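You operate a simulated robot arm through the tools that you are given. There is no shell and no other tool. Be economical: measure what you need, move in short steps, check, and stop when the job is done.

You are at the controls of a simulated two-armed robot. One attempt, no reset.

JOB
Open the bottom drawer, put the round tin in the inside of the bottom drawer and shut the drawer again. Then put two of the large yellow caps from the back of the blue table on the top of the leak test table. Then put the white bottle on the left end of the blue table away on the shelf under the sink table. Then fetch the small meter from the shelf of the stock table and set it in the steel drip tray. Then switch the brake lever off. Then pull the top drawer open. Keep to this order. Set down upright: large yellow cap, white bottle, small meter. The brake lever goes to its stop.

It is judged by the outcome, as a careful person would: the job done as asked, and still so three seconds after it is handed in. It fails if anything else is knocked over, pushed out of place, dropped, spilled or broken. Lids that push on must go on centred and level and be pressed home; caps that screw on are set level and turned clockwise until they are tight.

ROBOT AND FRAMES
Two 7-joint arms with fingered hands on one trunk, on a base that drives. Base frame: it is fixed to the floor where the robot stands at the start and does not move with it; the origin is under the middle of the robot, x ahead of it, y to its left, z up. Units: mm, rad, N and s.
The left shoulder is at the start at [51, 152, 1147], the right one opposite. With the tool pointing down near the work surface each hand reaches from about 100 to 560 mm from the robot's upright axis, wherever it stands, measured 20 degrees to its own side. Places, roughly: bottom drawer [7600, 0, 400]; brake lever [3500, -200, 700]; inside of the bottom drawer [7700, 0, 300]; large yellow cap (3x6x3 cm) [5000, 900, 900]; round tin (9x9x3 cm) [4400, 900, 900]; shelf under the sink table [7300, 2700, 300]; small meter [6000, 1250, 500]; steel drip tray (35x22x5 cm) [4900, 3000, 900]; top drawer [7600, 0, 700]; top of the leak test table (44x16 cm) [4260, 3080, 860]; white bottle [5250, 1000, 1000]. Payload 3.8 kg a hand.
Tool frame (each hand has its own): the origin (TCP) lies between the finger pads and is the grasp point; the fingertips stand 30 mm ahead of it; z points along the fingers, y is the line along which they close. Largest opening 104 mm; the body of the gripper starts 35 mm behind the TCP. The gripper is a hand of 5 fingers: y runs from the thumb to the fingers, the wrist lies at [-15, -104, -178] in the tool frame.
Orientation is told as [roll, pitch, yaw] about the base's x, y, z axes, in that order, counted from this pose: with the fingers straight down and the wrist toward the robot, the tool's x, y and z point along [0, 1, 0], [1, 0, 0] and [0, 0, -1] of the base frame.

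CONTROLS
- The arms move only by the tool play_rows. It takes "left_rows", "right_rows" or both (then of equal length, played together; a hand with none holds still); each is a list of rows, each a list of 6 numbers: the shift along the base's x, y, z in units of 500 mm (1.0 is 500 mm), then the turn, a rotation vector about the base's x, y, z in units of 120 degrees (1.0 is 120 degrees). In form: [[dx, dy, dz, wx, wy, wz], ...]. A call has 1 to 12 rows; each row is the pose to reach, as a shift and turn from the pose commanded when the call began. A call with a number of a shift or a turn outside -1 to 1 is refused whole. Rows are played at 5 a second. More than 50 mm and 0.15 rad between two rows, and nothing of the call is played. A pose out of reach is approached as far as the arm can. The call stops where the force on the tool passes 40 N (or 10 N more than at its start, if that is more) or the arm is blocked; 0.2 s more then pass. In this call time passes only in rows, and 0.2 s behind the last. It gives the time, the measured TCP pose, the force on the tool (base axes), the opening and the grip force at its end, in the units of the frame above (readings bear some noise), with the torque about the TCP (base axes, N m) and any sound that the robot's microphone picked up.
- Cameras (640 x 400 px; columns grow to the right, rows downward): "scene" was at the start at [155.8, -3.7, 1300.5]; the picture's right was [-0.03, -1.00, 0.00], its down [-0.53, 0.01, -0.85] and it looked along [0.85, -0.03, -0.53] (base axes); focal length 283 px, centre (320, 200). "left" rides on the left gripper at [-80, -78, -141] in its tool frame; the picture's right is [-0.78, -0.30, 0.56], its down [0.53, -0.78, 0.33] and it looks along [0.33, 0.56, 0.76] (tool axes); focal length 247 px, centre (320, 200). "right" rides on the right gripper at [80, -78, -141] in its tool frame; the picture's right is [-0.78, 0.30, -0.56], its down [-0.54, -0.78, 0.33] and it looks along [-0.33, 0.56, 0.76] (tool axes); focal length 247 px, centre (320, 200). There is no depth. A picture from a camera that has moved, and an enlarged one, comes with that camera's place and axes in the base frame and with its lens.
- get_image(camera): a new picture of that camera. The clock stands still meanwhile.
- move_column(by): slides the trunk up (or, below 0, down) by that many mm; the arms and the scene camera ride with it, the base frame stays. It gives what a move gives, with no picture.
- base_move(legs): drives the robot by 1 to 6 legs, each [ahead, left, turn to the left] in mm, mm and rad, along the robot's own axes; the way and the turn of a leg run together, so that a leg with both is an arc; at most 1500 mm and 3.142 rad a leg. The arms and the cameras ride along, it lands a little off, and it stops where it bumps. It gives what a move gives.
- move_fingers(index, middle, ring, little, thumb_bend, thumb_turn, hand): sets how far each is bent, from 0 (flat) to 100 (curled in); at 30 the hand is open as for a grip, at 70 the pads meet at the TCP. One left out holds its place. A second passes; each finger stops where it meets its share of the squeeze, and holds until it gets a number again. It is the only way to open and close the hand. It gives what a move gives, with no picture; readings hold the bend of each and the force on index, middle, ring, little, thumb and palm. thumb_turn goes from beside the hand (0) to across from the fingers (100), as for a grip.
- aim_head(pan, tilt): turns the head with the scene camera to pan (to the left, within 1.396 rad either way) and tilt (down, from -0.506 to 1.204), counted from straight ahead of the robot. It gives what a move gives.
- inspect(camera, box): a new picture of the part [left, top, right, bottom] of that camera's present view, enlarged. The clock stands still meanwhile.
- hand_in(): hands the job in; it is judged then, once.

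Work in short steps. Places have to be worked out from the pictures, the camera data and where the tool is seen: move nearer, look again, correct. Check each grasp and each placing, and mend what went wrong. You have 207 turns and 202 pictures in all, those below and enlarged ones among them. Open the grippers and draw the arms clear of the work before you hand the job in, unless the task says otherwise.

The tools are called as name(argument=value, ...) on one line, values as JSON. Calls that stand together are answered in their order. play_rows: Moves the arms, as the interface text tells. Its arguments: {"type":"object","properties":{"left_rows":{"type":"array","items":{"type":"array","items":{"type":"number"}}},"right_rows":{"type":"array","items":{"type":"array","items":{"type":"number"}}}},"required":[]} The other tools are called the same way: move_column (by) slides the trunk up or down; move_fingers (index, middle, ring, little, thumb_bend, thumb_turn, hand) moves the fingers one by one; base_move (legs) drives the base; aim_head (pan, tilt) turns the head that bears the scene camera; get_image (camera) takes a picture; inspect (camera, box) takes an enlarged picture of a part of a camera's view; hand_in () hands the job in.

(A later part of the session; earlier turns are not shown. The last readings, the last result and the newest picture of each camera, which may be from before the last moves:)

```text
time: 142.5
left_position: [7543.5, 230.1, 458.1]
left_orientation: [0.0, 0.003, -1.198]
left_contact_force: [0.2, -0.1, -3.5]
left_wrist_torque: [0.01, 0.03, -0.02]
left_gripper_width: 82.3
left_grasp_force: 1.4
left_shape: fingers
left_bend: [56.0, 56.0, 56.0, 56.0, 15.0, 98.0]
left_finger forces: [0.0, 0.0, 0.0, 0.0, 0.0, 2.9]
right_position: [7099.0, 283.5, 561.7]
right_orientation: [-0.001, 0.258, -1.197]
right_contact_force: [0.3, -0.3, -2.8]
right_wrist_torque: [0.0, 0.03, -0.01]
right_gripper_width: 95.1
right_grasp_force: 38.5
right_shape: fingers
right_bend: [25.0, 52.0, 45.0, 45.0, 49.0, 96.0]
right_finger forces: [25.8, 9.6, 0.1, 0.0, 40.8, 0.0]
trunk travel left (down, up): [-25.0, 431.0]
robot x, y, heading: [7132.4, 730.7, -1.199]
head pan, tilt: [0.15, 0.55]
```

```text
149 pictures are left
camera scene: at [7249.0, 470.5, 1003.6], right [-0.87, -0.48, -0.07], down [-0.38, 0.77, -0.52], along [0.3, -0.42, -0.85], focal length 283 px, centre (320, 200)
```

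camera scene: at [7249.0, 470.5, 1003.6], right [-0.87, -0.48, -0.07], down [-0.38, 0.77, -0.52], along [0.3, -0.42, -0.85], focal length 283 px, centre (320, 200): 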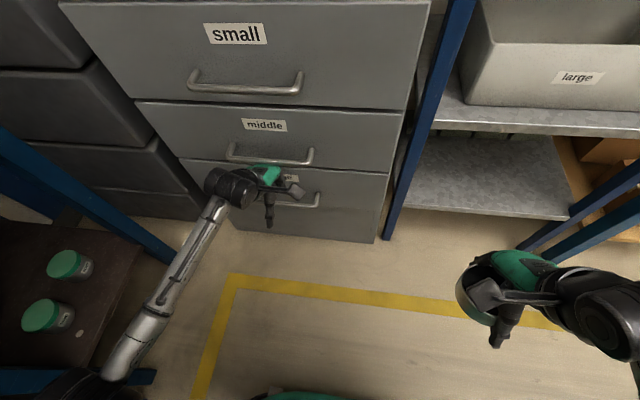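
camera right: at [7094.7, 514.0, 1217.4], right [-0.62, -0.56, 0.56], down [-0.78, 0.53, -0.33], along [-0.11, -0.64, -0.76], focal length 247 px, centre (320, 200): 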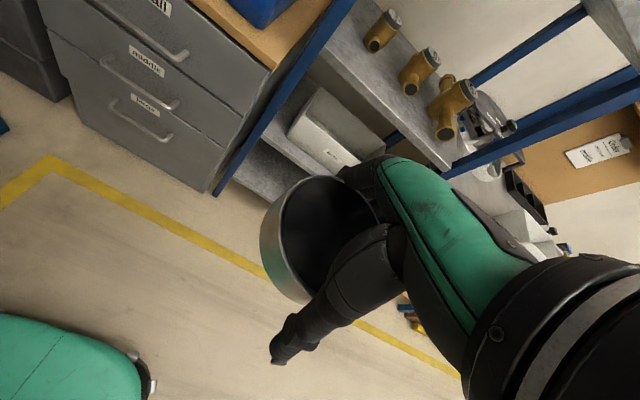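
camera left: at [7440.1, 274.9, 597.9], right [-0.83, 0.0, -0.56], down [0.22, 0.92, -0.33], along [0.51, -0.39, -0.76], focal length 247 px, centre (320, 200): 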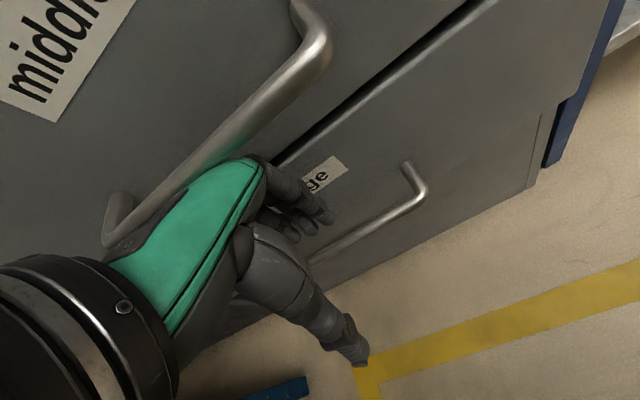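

The palm touches the middle handle from below, so a straight-down hand won't fit. I back off and pitch the hand −0.7 rad (fingers forward-down), stopping short of the bar.

play_rows(left_rows=[[-0.03, 0.074, 0, 0, 0, 0], [-0.036, 0.09, -0.015, -0.0623, -0.0242, 0], [-0.036, 0.09, -0.03, -0.1246, -0.0484, 0], [-0.036, 0.09, -0.045, -0.1869, -0.0726, 0], [-0.036, 0.09, -0.06, -0.2492, -0.0968, 0], [-0.036, 0.09, -0.076, -0.3115, -0.121, 0]])

get_image(camera="left")

inspect(camera="scene", box=[180, 100, 380, 260])

```text
time: 143.9
left_position: [7530.4, 276.2, 418.1]
left_orientation: [0.013, -0.697, -1.21]
left_contact_force: [-0.6, 0.0, -0.6]
left_wrist_torque: [0.0, 0.03, -0.04]
left_gripper_width: 82.2
left_grasp_force: 0.0
left_shape: fingers
left_bend: [56.0, 56.0, 56.0, 56.0, 15.0, 98.0]
left_finger forces: [0.0, 0.0, 0.0, 0.0, 0.0, 0.0]
right_position: [7100.5, 284.7, 562.8]
right_orientation: [-0.001, 0.259, -1.198]
right_contact_force: [0.8, -0.6, -3.0]
right_wrist_torque: [0.03, 0.03, 0.0]
right_gripper_width: 95.0
right_grasp_force: 38.4
right_shape: fingers
right_bend: [25.0, 52.0, 45.0, 45.0, 49.0, 96.0]
right_finger forces: [26.0, 9.7, 0.0, 0.0, 40.8, 0.0]
trunk travel left (down, up): [-25.0, 431.0]
robot x, y, heading: [7132.3, 732.1, -1.194]
head pan, tilt: [0.15, 0.55]
```

```text
148 pictures are left
camera left: at [7399.3, 389.0, 475.1], right [-0.67, -0.4, -0.62], down [0.37, 0.55, -0.75], along [0.64, -0.73, -0.22], focal length 247 px, centre (320, 200)
```

left: 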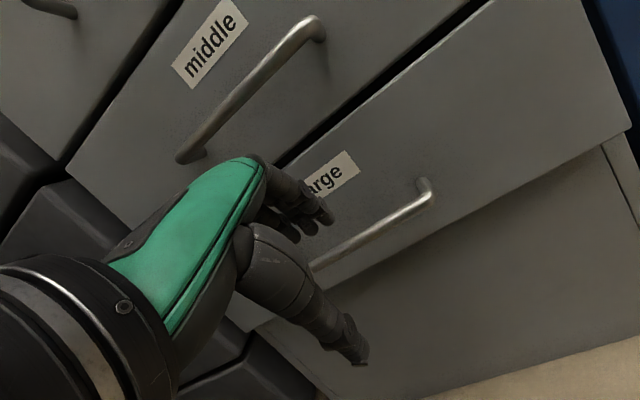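

```text
2.50 times, centred on (280, 180) of scene
camera zoom: at [7248.9, 470.7, 1003.7], right [-0.87, -0.48, -0.07], down [-0.38, 0.77, -0.52], along [0.3, -0.42, -0.85], focal length 708 px, centre (420, 250)
```

zoom: 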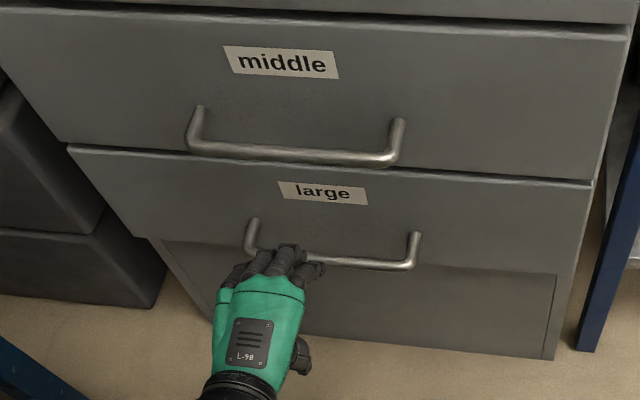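

The hand lines up with the handle centre. I advance over the top of the bar, then lower so the fingers drop behind it.

play_rows(left_rows=[[0.018, -0.065, -0.018, 0, 0, 0], [0.036, -0.128, -0.034, 0, 0, 0], [0.036, -0.128, -0.058, 0, 0, 0], [0.036, -0.128, -0.08, 0, 0, 0]])

get_image(camera="left")

inspect(camera="scene", box=[180, 100, 380, 260])

```text
time: 144.9
left_position: [7558.6, 226.0, 368.2]
left_orientation: [0.043, -0.681, -1.23]
left_contact_force: [0.6, 0.1, 0.4]
left_wrist_torque: [0.06, 0.02, 0.0]
left_gripper_width: 82.3
left_grasp_force: 0.0
left_shape: fingers
left_bend: [56.0, 56.0, 56.0, 56.0, 15.0, 98.0]
left_finger forces: [0.1, 0.0, 0.0, 0.0, 0.0, 0.1]
right_position: [7100.7, 283.9, 562.4]
right_orientation: [0.001, 0.26, -1.198]
right_contact_force: [0.7, 0.1, -2.9]
right_wrist_torque: [0.0, 0.03, 0.02]
right_gripper_width: 95.4
right_grasp_force: 38.3
right_shape: fingers
right_bend: [25.0, 52.0, 45.0, 45.0, 49.0, 96.0]
right_finger forces: [26.0, 9.8, 0.0, 0.0, 40.8, 0.0]
trunk travel left (down, up): [-25.0, 431.0]
robot x, y, heading: [7138.7, 732.1, -1.202]
head pan, tilt: [0.15, 0.55]
```

```text
146 pictures are left
camera left: at [7427.8, 335.7, 426.0], right [-0.66, -0.38, -0.65], down [0.38, 0.57, -0.73], along [0.65, -0.73, -0.23], focal length 247 px, centre (320, 200)
```

left: 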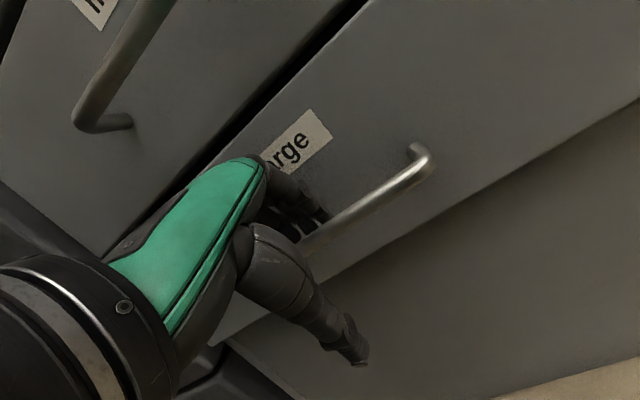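

```text
2.50 times, centred on (280, 180) of scene
camera zoom: at [7249.0, 470.6, 1003.3], right [-0.87, -0.48, -0.07], down [-0.38, 0.77, -0.52], along [0.3, -0.42, -0.85], focal length 708 px, centre (420, 250)
```

zoom: 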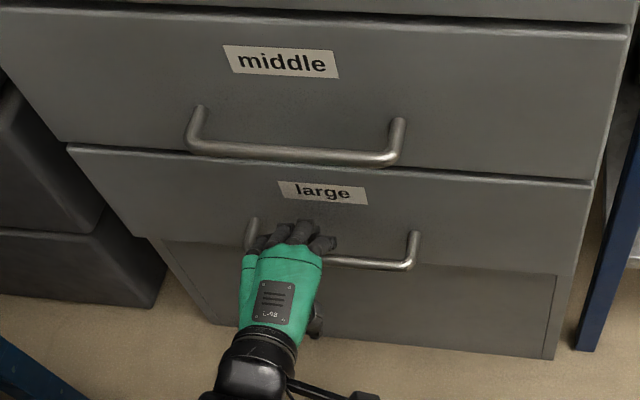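

The fingers appear behind the bar. I close the hand on it.

move_fingers(hand="left", index=80, middle=80, ring=80, little=80, thumb_bend=65)

get_image(camera="left")

```text
time: 145.9
left_position: [7561.2, 224.4, 371.7]
left_orientation: [0.043, -0.682, -1.227]
left_contact_force: [1.1, 1.3, -8.5]
left_wrist_torque: [-0.37, -0.29, -0.12]
left_gripper_width: 11.3
left_grasp_force: 21.1
left_shape: fingers
left_bend: [80.0, 79.0, 79.0, 80.0, 57.0, 97.0]
left_finger forces: [2.9, 18.2, 4.6, 2.8, 12.4, 0.0]
right_position: [7100.7, 283.9, 562.4]
right_orientation: [0.002, 0.26, -1.197]
right_contact_force: [0.7, -0.6, -2.2]
right_wrist_torque: [-0.02, 0.01, -0.03]
right_gripper_width: 95.1
right_grasp_force: 37.9
right_shape: fingers
right_bend: [25.0, 52.0, 45.0, 45.0, 49.0, 96.0]
right_finger forces: [26.0, 9.8, 0.0, 0.1, 40.9, 0.0]
trunk travel left (down, up): [-25.0, 431.0]
robot x, y, heading: [7134.3, 729.2, -1.197]
head pan, tilt: [0.15, 0.55]
```

```text
144 pictures are left
camera left: at [7429.2, 333.3, 427.7], right [-0.66, -0.39, -0.64], down [0.38, 0.57, -0.73], along [0.65, -0.73, -0.23], focal length 247 px, centre (320, 200)
```

left: 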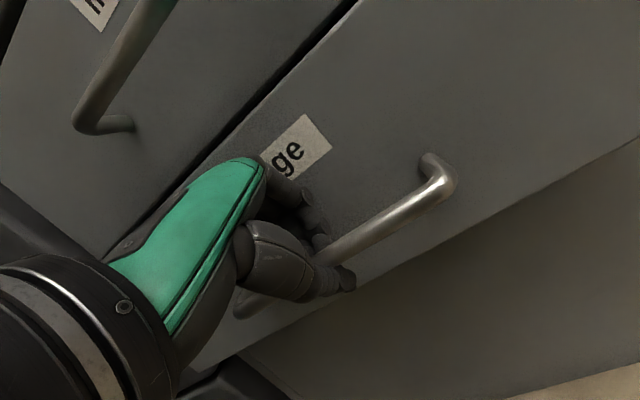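

The bar is gripped (11 mm wide). I pull the drawer by backing the base 120 mm and check.

base_move(legs=[[-120, 0, 0]])

get_image(camera="scene")

```text
time: 147.1
left_position: [7517.6, 336.4, 371.9]
left_orientation: [0.044, -0.684, -1.227]
left_contact_force: [4.7, 2.6, -16.1]
left_wrist_torque: [-0.42, -0.29, -0.15]
left_gripper_width: 11.7
left_grasp_force: 16.8
left_shape: fingers
left_bend: [79.0, 79.0, 79.0, 80.0, 57.0, 97.0]
left_finger forces: [2.9, 12.7, 3.9, 0.8, 13.2, 0.0]
right_position: [7056.6, 396.1, 563.5]
right_orientation: [-0.001, 0.261, -1.195]
right_contact_force: [-1.0, -0.3, -3.4]
right_wrist_torque: [-0.03, 0.01, -0.02]
right_gripper_width: 95.2
right_grasp_force: 38.1
right_shape: fingers
right_bend: [25.0, 52.0, 45.0, 45.0, 49.0, 96.0]
right_finger forces: [26.0, 9.9, 0.0, 0.1, 40.8, 0.0]
trunk travel left (down, up): [-25.0, 431.0]
robot x, y, heading: [7090.8, 842.5, -1.2]
head pan, tilt: [0.15, 0.55]
```

```text
143 pictures are left
camera scene: at [7206.0, 583.9, 1003.5], right [-0.87, -0.48, -0.07], down [-0.38, 0.77, -0.52], along [0.3, -0.42, -0.85], focal length 283 px, centre (320, 200)
```

scene: 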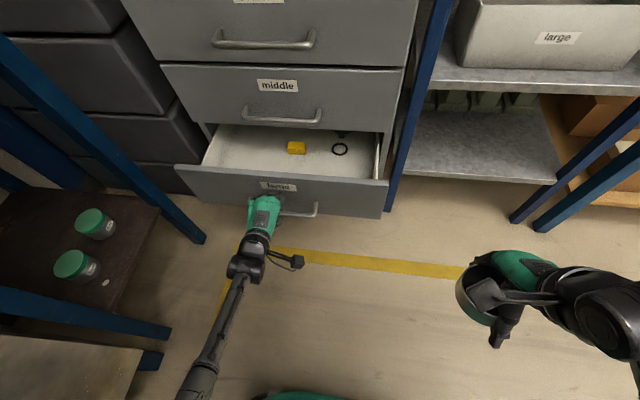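

The drawer slides open. I pull a further 180 mm.

base_move(legs=[[-180, 0, 0]])

get_image(camera="scene")

```text
time: 148.6
left_position: [7452.6, 508.5, 374.1]
left_orientation: [0.046, -0.689, -1.226]
left_contact_force: [2.6, -10.5, -0.9]
left_wrist_torque: [-0.04, -0.15, -0.24]
left_gripper_width: 10.6
left_grasp_force: 14.1
left_shape: fingers
left_bend: [79.0, 79.0, 79.0, 80.0, 59.0, 97.0]
left_finger forces: [5.9, 5.1, 7.3, 0.1, 9.1, 0.1]
right_position: [6991.6, 567.6, 563.7]
right_orientation: [0.0, 0.256, -1.192]
right_contact_force: [-0.6, 0.1, -2.2]
right_wrist_torque: [0.02, 0.07, -0.01]
right_gripper_width: 95.1
right_grasp_force: 38.2
right_shape: fingers
right_bend: [25.0, 52.0, 45.0, 45.0, 49.0, 96.0]
right_finger forces: [25.8, 9.9, 0.0, 0.0, 40.7, 0.0]
trunk travel left (down, up): [-25.0, 431.0]
robot x, y, heading: [7022.0, 1009.9, -1.194]
head pan, tilt: [0.15, 0.55]
```

```text
142 pictures are left
camera scene: at [7139.1, 755.4, 1004.0], right [-0.87, -0.49, -0.07], down [-0.39, 0.76, -0.52], along [0.3, -0.42, -0.85], focal length 283 px, centre (320, 200)
```

scene: 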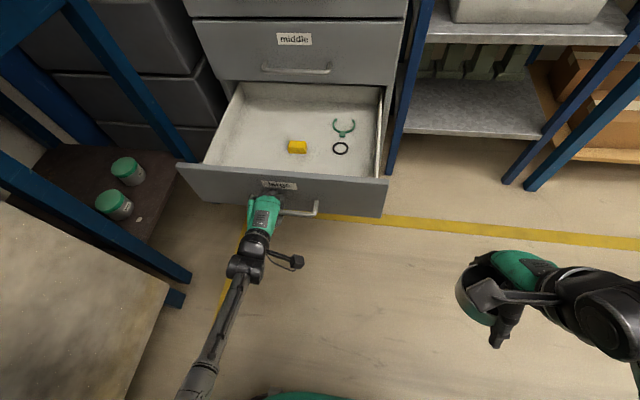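

The drawer is open ~300 mm; inside are a yellow cap, ring and clip toward the back, leaving a free strip behind the front panel. I release the left hand and lift it off the handle.

move_fingers(hand="left", index=54, middle=54, ring=54, little=54, thumb_bend=10)

play_rows(left_rows=[[0, 0, 0.04, 0, 0, 0], [0, 0, 0.08, 0, 0, 0], [-0.02, 0.05, 0.13, 0, 0, 0], [-0.05, 0.12, 0.17, 0, 0, 0], [-0.08, 0.19, 0.21, 0, 0, 0], [-0.11, 0.26, 0.27, 0, 0, 0]])

get_image(camera="scene")

```text
time: 149.6
left_position: [7453.5, 508.5, 372.9]
left_orientation: [0.047, -0.69, -1.225]
left_contact_force: [0.5, -0.7, 0.0]
left_wrist_torque: [0.03, 0.0, 0.0]
left_gripper_width: 88.4
left_grasp_force: 0.1
left_shape: fingers
left_bend: [54.0, 54.0, 54.0, 54.0, 10.0, 97.0]
left_finger forces: [0.0, 0.1, 0.1, 0.0, 0.1, 0.0]
right_position: [6990.9, 567.6, 562.8]
right_orientation: [0.001, 0.259, -1.192]
right_contact_force: [-0.3, -0.5, -3.2]
right_wrist_torque: [0.01, 0.01, -0.01]
right_gripper_width: 95.2
right_grasp_force: 38.4
right_shape: fingers
right_bend: [25.0, 52.0, 45.0, 45.0, 49.0, 96.0]
right_finger forces: [25.9, 9.9, 0.1, 0.0, 40.8, 0.1]
trunk travel left (down, up): [-25.0, 431.0]
robot x, y, heading: [7023.1, 1018.1, -1.19]
head pan, tilt: [0.15, 0.55]
```

```text
time: 151.0
left_position: [7396.3, 638.9, 510.9]
left_orientation: [0.048, -0.691, -1.226]
left_contact_force: [0.3, -0.3, -0.5]
left_wrist_torque: [0.04, 0.03, 0.02]
left_gripper_width: 88.3
left_grasp_force: 0.1
left_shape: fingers
left_bend: [54.0, 54.0, 54.0, 54.0, 10.0, 97.0]
left_finger forces: [0.1, 0.0, 0.0, 0.0, 0.1, 0.1]
right_position: [6990.2, 568.5, 563.2]
right_orientation: [0.0, 0.259, -1.192]
right_contact_force: [-0.2, -0.1, -2.8]
right_wrist_torque: [-0.02, 0.0, -0.01]
right_gripper_width: 95.3
right_grasp_force: 38.6
right_shape: fingers
right_bend: [25.0, 52.0, 45.0, 45.0, 49.0, 96.0]
right_finger forces: [26.0, 9.9, 0.0, 0.1, 40.8, 0.0]
trunk travel left (down, up): [-25.0, 431.0]
robot x, y, heading: [7024.8, 1017.8, -1.188]
head pan, tilt: [0.15, 0.55]
```

```text
141 pictures are left
camera scene: at [7138.4, 756.1, 1004.2], right [-0.87, -0.49, -0.07], down [-0.39, 0.76, -0.52], along [0.31, -0.42, -0.85], focal length 283 px, centre (320, 200)
```

scene: 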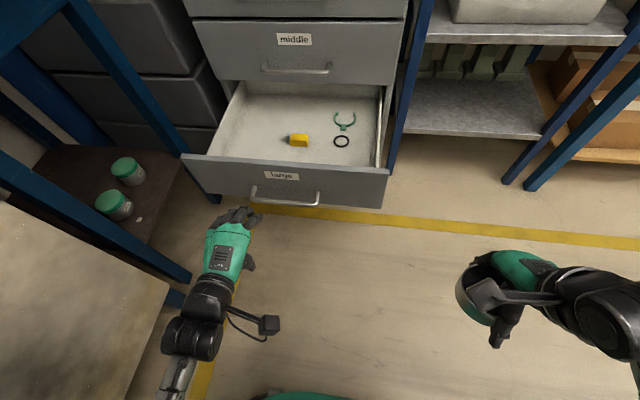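

Released cleanly. I tuck the left hand back/up, then drive 190 ahead and 100 left so the right hand comes over the drawer.

play_rows(left_rows=[[-0.03, 0.07, 0.05, 0, 0, 0], [-0.06, 0.14, 0.1, 0, 0, 0], [-0.09, 0.21, 0.15, 0, 0, 0], [-0.11, 0.28, 0.2, 0, 0, 0]])

base_move(legs=[[0, 100, 0], [180, 0, 0]])

get_image(camera="right")

get_image(camera="scene")

```text
time: 152.0
left_position: [7342.2, 777.7, 580.5]
left_orientation: [0.046, -0.692, -1.225]
left_contact_force: [0.0, -0.3, 1.2]
left_wrist_torque: [0.01, 0.02, 0.02]
left_gripper_width: 88.2
left_grasp_force: 0.1
left_shape: fingers
left_bend: [54.0, 54.0, 54.0, 54.0, 10.0, 97.0]
left_finger forces: [0.1, 0.0, 0.0, 0.1, 0.0, 0.0]
left hand out of reach, approached as far as the arm can: row 4
right_position: [6989.6, 567.1, 562.6]
right_orientation: [-0.002, 0.26, -1.192]
right_contact_force: [-0.5, 0.5, -3.6]
right_wrist_torque: [0.01, 0.02, -0.02]
right_gripper_width: 95.2
right_grasp_force: 38.2
right_shape: fingers
right_bend: [25.0, 52.0, 45.0, 45.0, 49.0, 96.0]
right_finger forces: [25.9, 9.8, 0.1, 0.1, 40.6, 0.0]
trunk travel left (down, up): [-25.0, 431.0]
robot x, y, heading: [7022.9, 1013.5, -1.195]
head pan, tilt: [0.15, 0.55]
```

```text
time: 154.3
left_position: [7501.8, 644.4, 580.1]
left_orientation: [0.049, -0.691, -1.221]
left_contact_force: [0.5, 0.7, -0.1]
left_wrist_torque: [0.0, -0.01, -0.01]
left_gripper_width: 88.3
left_grasp_force: 0.2
left_shape: fingers
left_bend: [54.0, 54.0, 54.0, 54.0, 10.0, 97.0]
left_finger forces: [0.1, 0.0, 0.0, 0.0, 0.1, 0.0]
right_position: [7153.7, 434.8, 562.2]
right_orientation: [0.0, 0.26, -1.19]
right_contact_force: [-0.7, -0.9, -3.4]
right_wrist_torque: [0.01, 0.03, 0.05]
right_gripper_width: 95.1
right_grasp_force: 38.7
right_shape: fingers
right_bend: [25.0, 52.0, 45.0, 45.0, 49.0, 96.0]
right_finger forces: [26.0, 9.9, 0.0, 0.1, 40.5, 0.0]
trunk travel left (down, up): [-25.0, 431.0]
robot x, y, heading: [7182.9, 883.8, -1.192]
head pan, tilt: [0.15, 0.55]
```

```text
140 pictures are left
camera right: at [7212.3, 499.5, 717.7], right [-0.56, -0.69, 0.46], down [-0.81, 0.58, -0.12], along [-0.18, -0.44, -0.88], focal length 247 px, centre (320, 200)
```

right: 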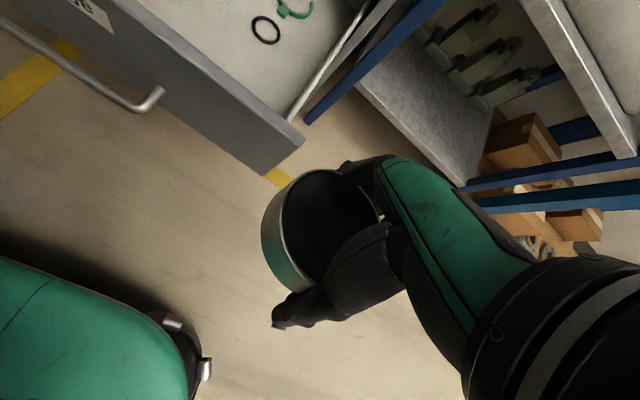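

```text
139 pictures are left
camera scene: at [7300.3, 621.9, 1003.5], right [-0.87, -0.49, -0.07], down [-0.39, 0.76, -0.52], along [0.31, -0.42, -0.85], focal length 283 px, centre (320, 200)
```

scene: 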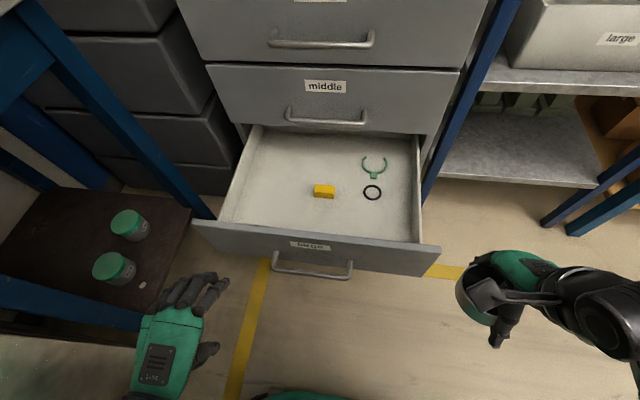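

I have the layout: the free strip behind the panel is n≈2312–2490. I move the tin over (7358, 289) at z≈520 while levelling the hand.

play_rows(right_rows=[[0.068, -0.049, -0.014, -0.0193, -0.0075, 0], [0.136, -0.097, -0.028, -0.0386, -0.015, 0], [0.204, -0.146, -0.042, -0.0579, -0.0225, 0], [0.272, -0.195, -0.056, -0.0772, -0.03, 0], [0.34, -0.243, -0.07, -0.0965, -0.0375, 0], [0.408, -0.292, -0.084, -0.1157, -0.045, 0]])

get_image(camera="right")

get_image(camera="scene")

```text
time: 155.7
left_position: [7503.1, 645.2, 580.2]
left_orientation: [0.047, -0.69, -1.222]
left_contact_force: [-0.7, 0.4, -0.1]
left_wrist_torque: [-0.03, -0.01, 0.02]
left_gripper_width: 88.1
left_grasp_force: 0.0
left_shape: fingers
left_bend: [54.0, 54.0, 54.0, 54.0, 10.0, 97.0]
left_finger forces: [0.0, 0.0, 0.1, 0.0, 0.0, 0.1]
right_position: [7361.5, 287.3, 519.3]
right_orientation: [-0.002, -0.002, -1.189]
right_contact_force: [-0.2, 0.1, -3.4]
right_wrist_torque: [0.01, 0.03, 0.01]
right_gripper_width: 94.8
right_grasp_force: 37.7
right_shape: fingers
right_bend: [25.0, 52.0, 45.0, 45.0, 49.0, 96.0]
right_finger forces: [25.5, 10.2, 0.0, 0.0, 40.3, 0.0]
trunk travel left (down, up): [-25.0, 431.0]
robot x, y, heading: [7181.3, 880.7, -1.187]
head pan, tilt: [0.15, 0.55]
```

```text
138 pictures are left
camera right: at [7406.0, 389.1, 659.0], right [-0.61, -0.56, 0.56], down [-0.79, 0.52, -0.33], along [-0.1, -0.64, -0.76], focal length 247 px, centre (320, 200)
```

right: 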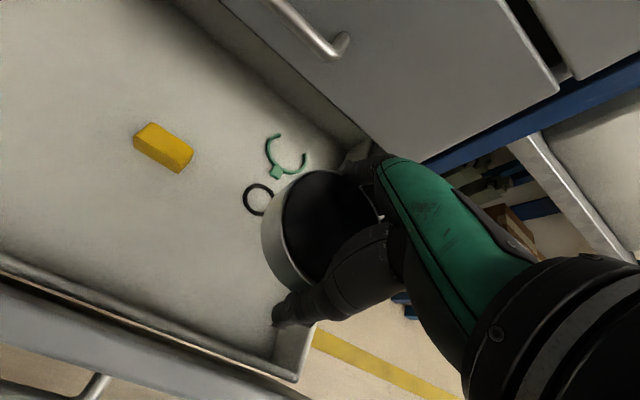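

```text
137 pictures are left
camera scene: at [7300.5, 622.4, 1003.7], right [-0.87, -0.49, -0.07], down [-0.39, 0.76, -0.52], along [0.31, -0.42, -0.85], focal length 283 px, centre (320, 200)
```

scene: 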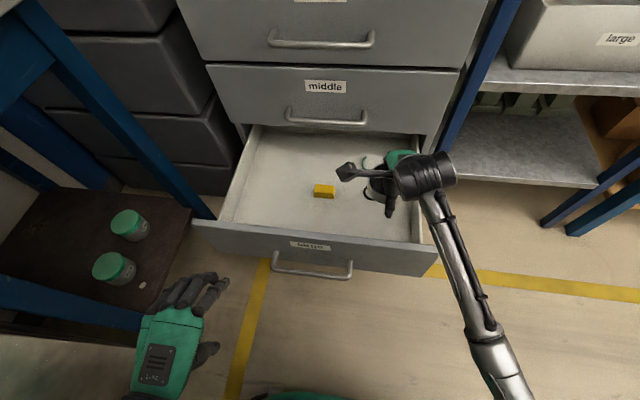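

The drop spot below the hand is clear of ring, clip and wall. I descend to z≈380, then slower.

play_rows(right_rows=[[0, 0, -0.06, 0, 0, 0], [0, 0, -0.12, 0, 0, 0], [0, 0, -0.18, 0, 0, 0], [0, 0, -0.24, 0, 0, 0], [0, 0, -0.28, 0, 0, 0], [0, 0, -0.3, 0, 0, 0]])

get_image(camera="right")

inspect(camera="scene", box=[300, 120, 480, 280])

```text
time: 157.1
left_position: [7504.0, 648.6, 581.6]
left_orientation: [0.041, -0.695, -1.219]
left_contact_force: [0.2, 1.2, -0.2]
left_wrist_torque: [0.01, 0.0, 0.0]
left_gripper_width: 88.4
left_grasp_force: 0.1
left_shape: fingers
left_bend: [54.0, 54.0, 54.0, 54.0, 10.0, 97.0]
left_finger forces: [0.0, 0.0, 0.1, 0.1, 0.0, 0.1]
right_position: [7333.7, 273.5, 372.9]
right_orientation: [-0.063, -0.025, -1.185]
right_contact_force: [23.9, 9.8, 23.7]
right_wrist_torque: [-1.5, 1.26, 0.85]
right_gripper_width: 94.4
right_grasp_force: 54.5
right_shape: fingers
right_bend: [25.0, 52.0, 44.0, 44.0, 49.0, 96.0]
right_finger forces: [25.8, 19.0, 0.0, 25.9, 39.7, 0.0]
trunk travel left (down, up): [-25.0, 431.0]
robot x, y, heading: [7184.0, 877.5, -1.185]
head pan, tilt: [0.15, 0.55]
```

```text
136 pictures are left
camera right: at [7384.4, 380.4, 504.6], right [-0.58, -0.54, 0.61], down [-0.8, 0.5, -0.32], along [-0.14, -0.67, -0.73], focal length 247 px, centre (320, 200)
```

right: 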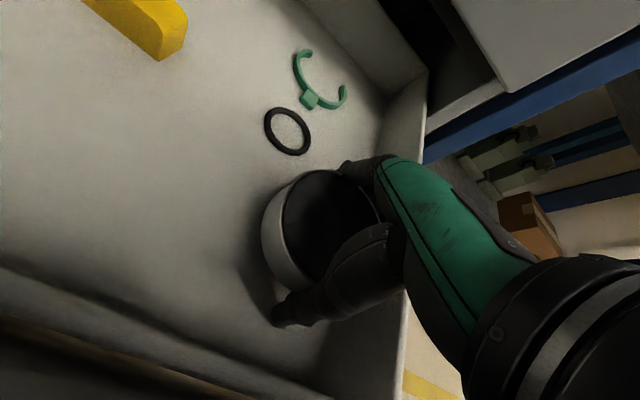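

```text
2.50 times, centred on (390, 200) of scene
camera zoom: at [7301.8, 626.7, 1005.3], right [-0.87, -0.49, -0.07], down [-0.39, 0.76, -0.52], along [0.31, -0.42, -0.85], focal length 708 px, centre (145, 200)
```

zoom: 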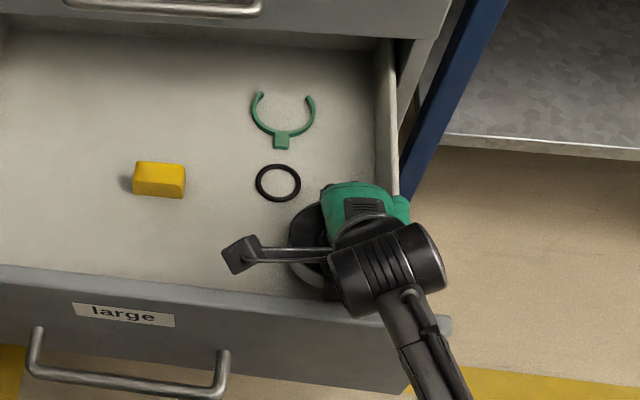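

The little finger presses on the right wall (26 N). I lift 25 and shift 45 mm to the left (+s), away from the wall.

play_rows(right_rows=[[0, 0, 0.05, 0, 0, 0], [0.05, 0.02, 0.06, 0, 0, 0], [0.1, 0.04, 0.06, 0, 0, 0]])

inspect(camera="scene", box=[300, 120, 480, 280])

```text
time: 157.8
left_position: [7505.6, 649.1, 581.3]
left_orientation: [0.046, -0.693, -1.216]
left_contact_force: [-0.1, 0.6, 0.4]
left_wrist_torque: [-0.02, 0.0, -0.03]
left_gripper_width: 88.2
left_grasp_force: 0.0
left_shape: fingers
left_bend: [54.0, 54.0, 54.0, 54.0, 10.0, 97.0]
left_finger forces: [0.0, 0.0, 0.0, 0.0, 0.0, 0.0]
right_position: [7325.6, 265.6, 385.8]
right_orientation: [-0.15, -0.025, -1.178]
right_contact_force: [21.5, 9.7, 6.6]
right_wrist_torque: [-0.67, 0.63, 0.82]
right_gripper_width: 94.6
right_grasp_force: 50.1
right_shape: fingers
right_bend: [25.0, 52.0, 42.0, 48.0, 49.0, 95.0]
right_finger forces: [25.3, 10.4, 1.8, 23.5, 39.2, 0.0]
trunk travel left (down, up): [-25.0, 431.0]
robot x, y, heading: [7182.9, 882.6, -1.181]
head pan, tilt: [0.15, 0.55]
stopped in row 3 (right hand): the force on the tool passed its limit at 50 N (the readings are from after the stop); the commanded pose is now the measured one
```

```text
2.50 times, centred on (390, 200) of scene
camera zoom: at [7303.0, 624.8, 1004.1], right [-0.87, -0.5, -0.07], down [-0.39, 0.76, -0.52], along [0.31, -0.42, -0.85], focal length 708 px, centre (145, 200)
```

zoom: 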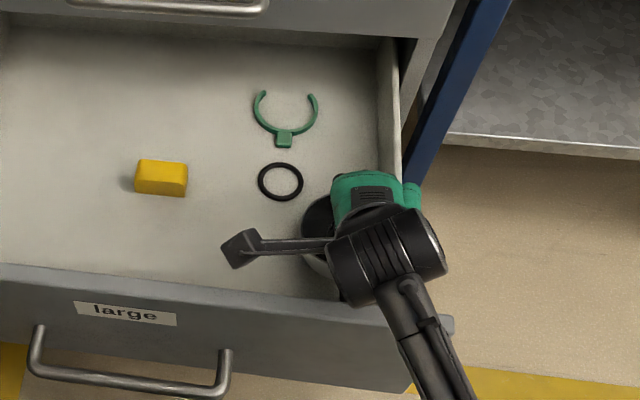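

The hand is wedged against the wall and rolled by −0.15. I lift straight up 70 mm to free it before correcting.

play_rows(right_rows=[[0, 0, 0.05, 0, 0, 0], [0, 0, 0.1, 0, 0, 0], [0.01, 0, 0.16, 0, 0, 0], [0.02, 0.01, 0.22, 0, 0, 0]])

get_image(camera="right")

get_image(camera="scene")

```text
time: 158.2
left_position: [7507.1, 648.4, 580.5]
left_orientation: [0.046, -0.693, -1.214]
left_contact_force: [-0.2, 0.1, -0.7]
left_wrist_torque: [0.02, -0.03, -0.02]
left_gripper_width: 88.2
left_grasp_force: 0.1
left_shape: fingers
left_bend: [54.0, 54.0, 54.0, 54.0, 10.0, 97.0]
left_finger forces: [0.0, 0.0, 0.0, 0.0, 0.0, 0.1]
right_position: [7324.1, 263.3, 404.6]
right_orientation: [-0.161, -0.025, -1.17]
right_contact_force: [18.2, 6.8, -1.2]
right_wrist_torque: [-0.11, 0.05, 0.78]
right_gripper_width: 94.2
right_grasp_force: 48.1
right_shape: fingers
right_bend: [25.0, 53.0, 42.0, 49.0, 49.0, 95.0]
right_finger forces: [25.4, 9.4, 3.3, 20.3, 38.2, 0.0]
trunk travel left (down, up): [-25.0, 431.0]
robot x, y, heading: [7184.6, 879.9, -1.176]
head pan, tilt: [0.15, 0.55]
stopped in row 2 (right hand): the force on the tool passed its limit at 43 N (the readings are from after the stop); the commanded pose is now the measured one
```

```text
133 pictures are left
camera right: at [7386.0, 376.3, 528.0], right [-0.51, -0.52, 0.68], down [-0.84, 0.48, -0.26], along [-0.19, -0.7, -0.68], focal length 247 px, centre (320, 200)
```

right: 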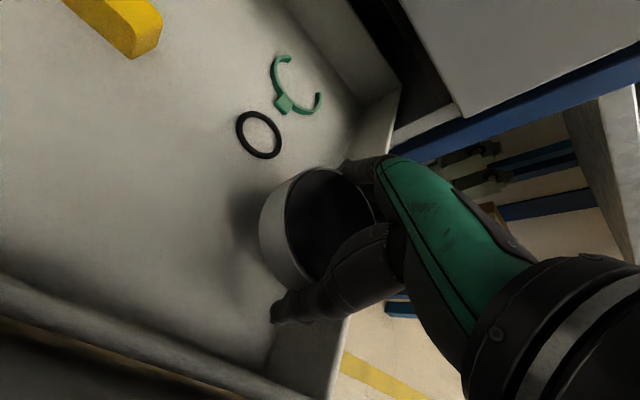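

```text
132 pictures are left
camera scene: at [7304.6, 625.0, 1003.3], right [-0.86, -0.5, -0.07], down [-0.4, 0.76, -0.52], along [0.31, -0.42, -0.85], focal length 283 px, centre (320, 200)
```

scene: 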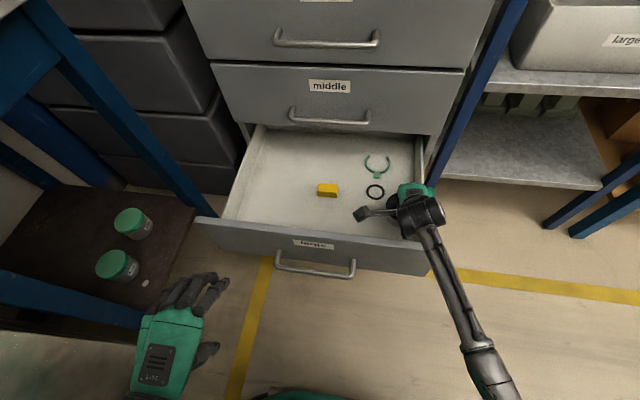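

The base heading is being nudged by the contact. I relieve it by strafing the base 60 mm left, which moves the hand away from the wall.

base_move(legs=[[0, 60, 0]])

get_image(camera="right")

```text
time: 159.2
left_position: [7561.2, 670.9, 582.3]
left_orientation: [0.044, -0.691, -1.217]
left_contact_force: [-0.4, 0.3, -0.1]
left_wrist_torque: [-0.06, -0.03, -0.03]
left_gripper_width: 88.6
left_grasp_force: 0.0
left_shape: fingers
left_bend: [54.0, 54.0, 54.0, 54.0, 10.0, 97.0]
left_finger forces: [0.1, 0.0, 0.1, 0.1, 0.0, 0.0]
right_position: [7375.8, 283.8, 403.0]
right_orientation: [-0.167, -0.021, -1.181]
right_contact_force: [0.4, -0.9, -3.2]
right_wrist_torque: [-0.02, 0.07, 0.04]
right_gripper_width: 94.4
right_grasp_force: 36.5
right_shape: fingers
right_bend: [25.0, 53.0, 45.0, 45.0, 49.0, 95.0]
right_finger forces: [25.5, 9.4, 0.2, 0.0, 38.3, 0.1]
trunk travel left (down, up): [-25.0, 431.0]
robot x, y, heading: [7240.0, 901.4, -1.183]
head pan, tilt: [0.15, 0.55]
```

```text
131 pictures are left
camera right: at [7438.5, 396.7, 527.1], right [-0.51, -0.52, 0.68], down [-0.83, 0.49, -0.26], along [-0.2, -0.7, -0.68], focal length 247 px, centre (320, 200)
```

right: 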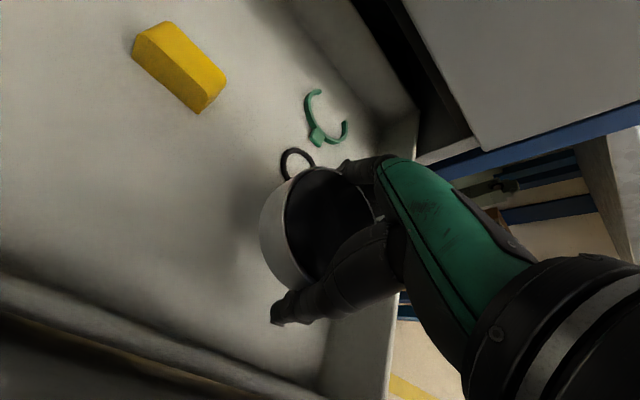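

Freed; no contact. I level the roll (+0.167 about the forward axis) and check it follows.

play_rows(right_rows=[[0, 0, 0.02, 0.015, -0.037, 0], [0, 0, 0.02, 0.0303, -0.0737, 0], [0, 0, 0.02, 0.0303, -0.0737, 0]])

get_image(camera="right")

```text
time: 160.0
left_position: [7561.3, 670.3, 579.5]
left_orientation: [0.049, -0.692, -1.213]
left_contact_force: [-0.2, 0.1, -0.1]
left_wrist_torque: [0.0, 0.0, 0.02]
left_gripper_width: 88.5
left_grasp_force: 0.1
left_shape: fingers
left_bend: [54.0, 54.0, 54.0, 54.0, 10.0, 97.0]
left_finger forces: [0.1, 0.0, 0.0, 0.0, 0.0, 0.1]
right_position: [7373.7, 282.1, 413.9]
right_orientation: [0.002, -0.021, -1.184]
right_contact_force: [0.4, -0.6, -3.2]
right_wrist_torque: [-0.02, 0.05, 0.0]
right_gripper_width: 94.2
right_grasp_force: 37.0
right_shape: fingers
right_bend: [25.0, 53.0, 45.0, 45.0, 49.0, 95.0]
right_finger forces: [25.3, 9.6, 0.0, 0.0, 38.1, 0.0]
trunk travel left (down, up): [-25.0, 431.0]
robot x, y, heading: [7234.9, 902.6, -1.181]
head pan, tilt: [0.15, 0.55]
```

```text
130 pictures are left
camera right: at [7416.1, 387.5, 552.9], right [-0.61, -0.56, 0.56], down [-0.79, 0.51, -0.35], along [-0.09, -0.66, -0.75], focal length 247 px, centre (320, 200)
```

right: 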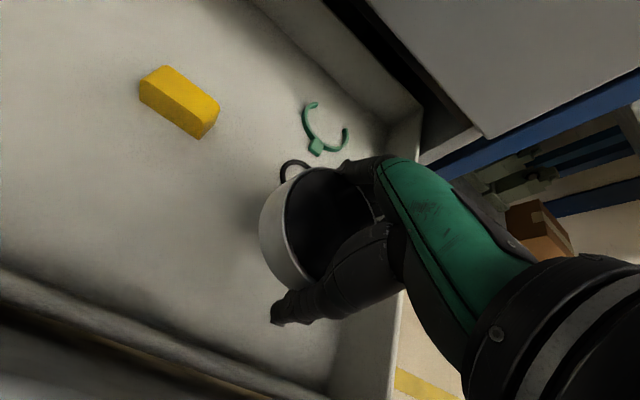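

Level now. I shift 30 mm further left and slightly back, and descend to ~365 in small rows.

play_rows(right_rows=[[0.048, 0.044, 0, 0, 0, 0], [0.048, 0.044, -0.03, 0, 0, 0], [0.048, 0.044, -0.06, 0, 0, 0], [0.048, 0.044, -0.08, 0, 0, 0], [0.048, 0.044, -0.1, 0, 0, 0]])

get_image(camera="right")

```text
time: 161.2
left_position: [7562.0, 670.8, 583.0]
left_orientation: [0.047, -0.695, -1.216]
left_contact_force: [-0.8, -0.2, -0.1]
left_wrist_torque: [0.0, 0.02, 0.02]
left_gripper_width: 88.3
left_grasp_force: 0.0
left_shape: fingers
left_bend: [54.0, 54.0, 54.0, 54.0, 10.0, 97.0]
left_finger forces: [0.0, 0.0, 0.2, 0.0, 0.0, 0.0]
right_position: [7357.4, 278.2, 369.6]
right_orientation: [-0.08, -0.055, -1.186]
right_contact_force: [1.3, 0.3, 14.6]
right_wrist_torque: [0.18, 0.16, -0.03]
right_gripper_width: 95.2
right_grasp_force: 44.7
right_shape: fingers
right_bend: [25.0, 53.0, 45.0, 45.0, 49.0, 95.0]
right_finger forces: [24.4, 19.4, 0.0, 0.0, 45.2, 0.0]
trunk travel left (down, up): [-25.0, 431.0]
robot x, y, heading: [7240.1, 904.0, -1.181]
head pan, tilt: [0.15, 0.55]
stopped in row 5 (right hand): the force on the tool passed its limit at 45 N (the readings are from after the stop); the commanded pose is now the measured one
```

```text
129 pictures are left
camera right: at [7410.1, 389.7, 498.7], right [-0.58, -0.52, 0.63], down [-0.8, 0.49, -0.33], along [-0.14, -0.7, -0.7], focal length 247 px, centre (320, 200)
```

right: 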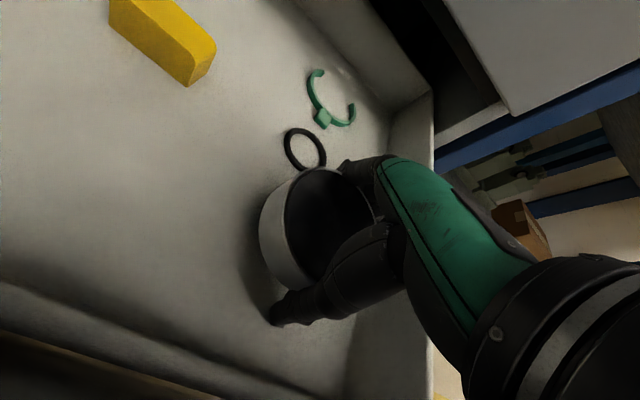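

The tin now touches the drawer floor (15 N up, at z≈370). I ease up 3 mm and level the roll, then read forces.

play_rows(right_rows=[[0, 0, 0.008, 0.0145, -0.0353, 0], [0, 0, 0.006, 0.0145, -0.0353, 0]])

inspect(camera="right", box=[200, 100, 440, 360])

```text
time: 161.8
left_position: [7561.1, 670.9, 580.3]
left_orientation: [0.047, -0.692, -1.215]
left_contact_force: [-0.3, 0.4, -0.6]
left_wrist_torque: [0.0, -0.03, 0.0]
left_gripper_width: 88.4
left_grasp_force: 0.0
left_shape: fingers
left_bend: [54.0, 54.0, 54.0, 54.0, 10.0, 97.0]
left_finger forces: [0.0, 0.1, 0.1, 0.1, 0.0, 0.0]
right_position: [7358.3, 278.5, 370.6]
right_orientation: [0.001, -0.05, -1.19]
right_contact_force: [-2.7, -2.2, 10.1]
right_wrist_torque: [-0.48, 0.07, -0.08]
right_gripper_width: 94.0
right_grasp_force: 43.6
right_shape: fingers
right_bend: [25.0, 53.0, 45.0, 45.0, 49.0, 96.0]
right_finger forces: [26.3, 22.3, 0.1, 0.0, 38.2, 0.1]
trunk travel left (down, up): [-25.0, 431.0]
robot x, y, heading: [7241.6, 903.1, -1.187]
head pan, tilt: [0.15, 0.55]
```

```text
1.54 times, centred on (320, 230) of right
camera zoom: at [7400.6, 386.7, 507.1], right [-0.62, -0.54, 0.57], down [-0.78, 0.51, -0.37], along [-0.09, -0.67, -0.73], focal length 380 px, centre (320, 154)
```

zoom: 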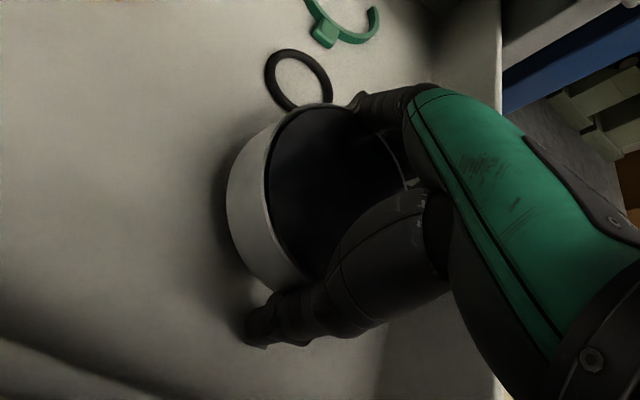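

The tin is down. I open the thumb fully and the fingers only a little (the ring lies near them).

move_fingers(hand="right", thumb_bend=8, index=21, middle=35, ring=35, little=35)

inspect(camera="right", box=[200, 100, 440, 360])

```text
time: 162.8
left_position: [7561.4, 671.4, 580.5]
left_orientation: [0.048, -0.691, -1.215]
left_contact_force: [-0.6, -0.4, -0.2]
left_wrist_torque: [-0.01, -0.04, 0.0]
left_gripper_width: 88.3
left_grasp_force: 0.1
left_shape: fingers
left_bend: [54.0, 54.0, 54.0, 54.0, 10.0, 97.0]
left_finger forces: [0.0, 0.1, 0.1, 0.0, 0.0, 0.1]
right_position: [7357.7, 279.7, 368.8]
right_orientation: [0.0, -0.046, -1.188]
right_contact_force: [0.1, -0.4, 0.1]
right_wrist_torque: [-0.05, 0.01, -0.02]
right_gripper_width: 130.4
right_grasp_force: 0.1
right_shape: fingers
right_bend: [21.0, 35.0, 35.0, 35.0, 10.0, 97.0]
right_finger forces: [0.1, 0.1, 0.1, 0.1, 1.0, 0.0]
trunk travel left (down, up): [-25.0, 431.0]
robot x, y, heading: [7240.3, 904.1, -1.179]
head pan, tilt: [0.15, 0.55]
```

```text
1.54 times, centred on (320, 230) of right
camera zoom: at [7400.7, 387.1, 504.6], right [-0.62, -0.54, 0.57], down [-0.78, 0.51, -0.37], along [-0.09, -0.67, -0.74], focal length 380 px, centre (320, 154)
```

zoom: 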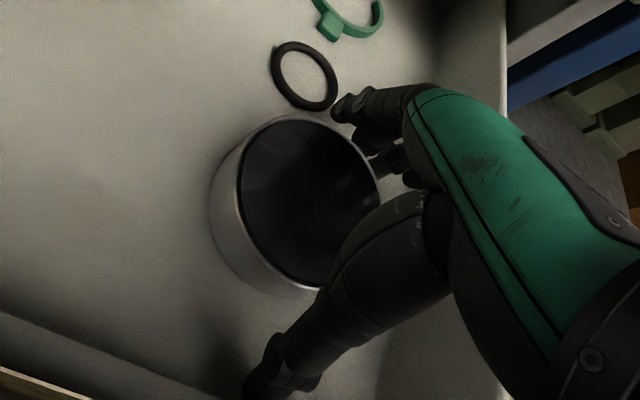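

Tin released and standing. I lift the hand straight up 170 mm and look.

play_rows(right_rows=[[0, 0, 0.04, 0, 0, 0], [0, 0, 0.1, 0, 0, 0], [0, 0, 0.18, 0, 0, 0], [0, 0, 0.26, 0, 0, 0], [0, 0, 0.34, 0, 0, 0]])

get_image(camera="right")

get_image(camera="scene")

```text
time: 164.0
left_position: [7562.1, 670.7, 580.3]
left_orientation: [0.047, -0.69, -1.216]
left_contact_force: [-0.7, 0.5, 0.2]
left_wrist_torque: [-0.04, -0.01, 0.0]
left_gripper_width: 88.6
left_grasp_force: 0.0
left_shape: fingers
left_bend: [54.0, 54.0, 54.0, 54.0, 10.0, 97.0]
left_finger forces: [0.1, 0.0, 0.0, 0.1, 0.1, 0.1]
right_position: [7345.2, 276.9, 533.9]
right_orientation: [-0.026, -0.041, -1.188]
right_contact_force: [-0.4, 0.3, -0.5]
right_wrist_torque: [0.0, 0.01, 0.0]
right_gripper_width: 132.1
right_grasp_force: 0.0
right_shape: fingers
right_bend: [21.0, 35.0, 35.0, 35.0, 8.0, 98.0]
right_finger forces: [0.0, 0.0, 0.0, 0.0, 0.0, 0.0]
trunk travel left (down, up): [-25.0, 431.0]
robot x, y, heading: [7237.4, 902.9, -1.179]
head pan, tilt: [0.15, 0.55]
```

```text
126 pictures are left
camera right: at [7391.0, 385.3, 668.3], right [-0.6, -0.54, 0.59], down [-0.79, 0.51, -0.35], along [-0.11, -0.67, -0.73], focal length 247 px, centre (320, 200)
```

right: 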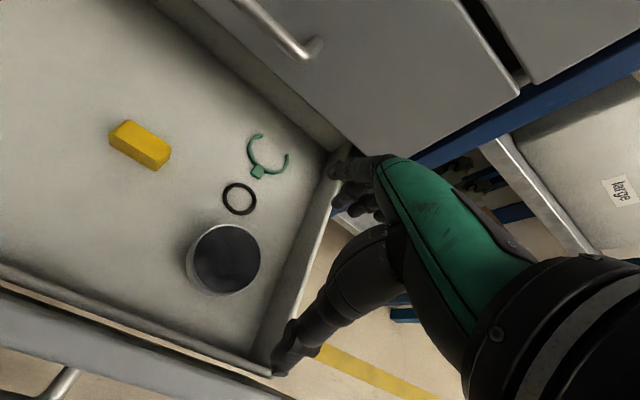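

```text
125 pictures are left
camera scene: at [7358.8, 646.8, 1003.6], right [-0.86, -0.5, -0.07], down [-0.4, 0.76, -0.52], along [0.31, -0.42, -0.85], focal length 283 px, centre (320, 200)
```

scene: 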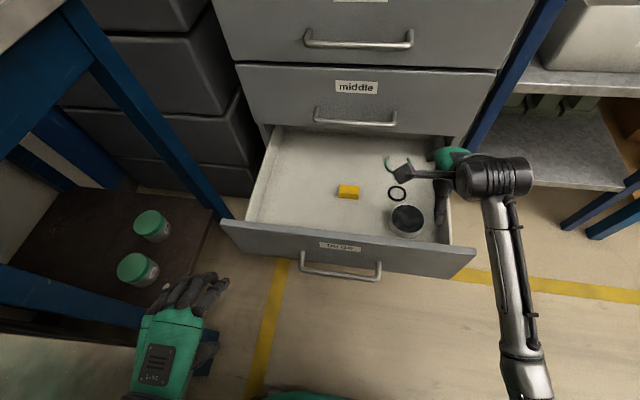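

The tin stands in the drawer with the other items untouched. Next: retract the right hand, make a fist with the left and bring it in front of the panel.

move_fingers(hand="left", index=85, middle=85, ring=85, little=85, thumb_bend=60)

play_rows(right_rows=[[-0.02, 0.055, 0.06, 0, 0, 0], [-0.045, 0.11, 0.1, 0, 0, 0], [-0.07, 0.17, 0.14, 0, 0, 0], [-0.095, 0.23, 0.18, 0, 0, 0], [-0.12, 0.29, 0.22, 0, 0, 0], [-0.145, 0.35, 0.25, 0, 0, 0]], left_rows=[[-0.042, -0.04, -0.052, -0.037, -0.015, 0], [-0.083, -0.081, -0.103, -0.074, -0.03, 0], [-0.125, -0.122, -0.155, -0.11, -0.0455, 0], [-0.167, -0.162, -0.207, -0.147, -0.061, 0], [-0.208, -0.203, -0.258, -0.184, -0.076, 0], [-0.25, -0.243, -0.31, -0.221, -0.091, 0]])

get_image(camera="scene")

get_image(camera="left")

```text
time: 165.0
left_position: [7561.3, 670.6, 581.6]
left_orientation: [0.046, -0.688, -1.214]
left_contact_force: [-0.1, -0.1, 1.0]
left_wrist_torque: [0.01, 0.03, -0.06]
left_gripper_width: 18.3
left_grasp_force: 0.2
left_shape: fingers
left_bend: [85.0, 85.0, 85.0, 85.0, 57.0, 97.0]
left_finger forces: [0.0, 0.1, 0.0, 0.1, 0.0, 0.1]
right_position: [7346.0, 275.6, 534.6]
right_orientation: [-0.024, -0.045, -1.19]
right_contact_force: [-0.3, -0.5, 0.0]
right_wrist_torque: [-0.02, -0.01, 0.02]
right_gripper_width: 132.1
right_grasp_force: 0.1
right_shape: fingers
right_bend: [21.0, 35.0, 35.0, 35.0, 8.0, 98.0]
right_finger forces: [0.0, 0.0, 0.0, 0.0, 0.0, 0.0]
trunk travel left (down, up): [-25.0, 431.0]
robot x, y, heading: [7238.3, 903.9, -1.186]
head pan, tilt: [0.15, 0.55]
```

```text
time: 165.9
left_position: [7569.2, 640.7, 491.3]
left_orientation: [0.325, -0.924, -1.373]
left_contact_force: [0.6, 0.4, 0.2]
left_wrist_torque: [0.0, -0.02, 0.0]
left_gripper_width: 18.2
left_grasp_force: 0.1
left_shape: fingers
left_bend: [85.0, 85.0, 85.0, 85.0, 58.0, 97.0]
left_finger forces: [0.0, 0.0, 0.0, 0.0, 0.0, 0.0]
right_position: [7303.5, 352.1, 615.2]
right_orientation: [-0.069, -0.081, -1.19]
right_contact_force: [0.3, -0.4, 0.3]
right_wrist_torque: [0.03, -0.02, 0.03]
right_gripper_width: 132.1
right_grasp_force: 0.1
right_shape: fingers
right_bend: [21.0, 35.0, 35.0, 35.0, 8.0, 98.0]
right_finger forces: [0.1, 0.0, 0.1, 0.0, 0.0, 0.0]
trunk travel left (down, up): [-25.0, 431.0]
robot x, y, heading: [7240.2, 904.4, -1.181]
head pan, tilt: [0.15, 0.55]
stopped in row 4 (left hand): the arm was blocked; the commanded pose is now the measured one
```

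```text
124 pictures are left
camera scene: at [7359.4, 645.3, 1001.1], right [-0.87, -0.5, -0.07], down [-0.4, 0.76, -0.51], along [0.31, -0.42, -0.86], focal length 283 px, centre (320, 200)
```

scene: 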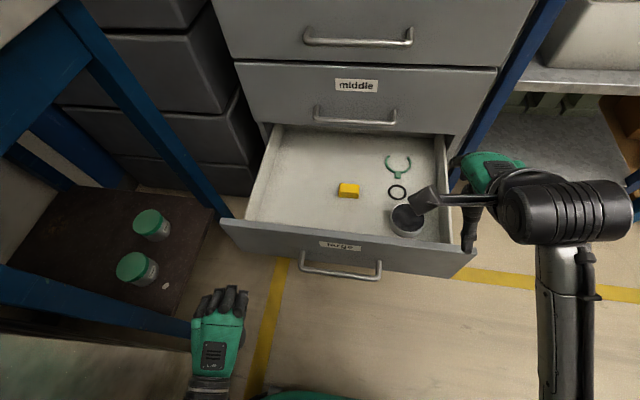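

```text
123 pictures are left
camera left: at [7423.6, 748.5, 494.4], right [-0.46, -0.54, -0.7], down [0.53, 0.47, -0.71], along [0.71, -0.7, 0.07], focal length 247 px, centre (320, 200)
```

left: 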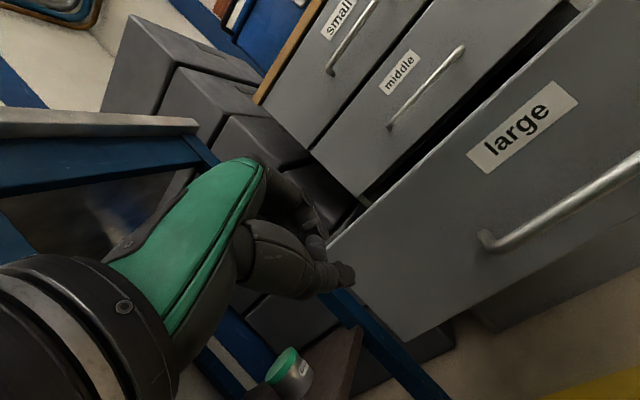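

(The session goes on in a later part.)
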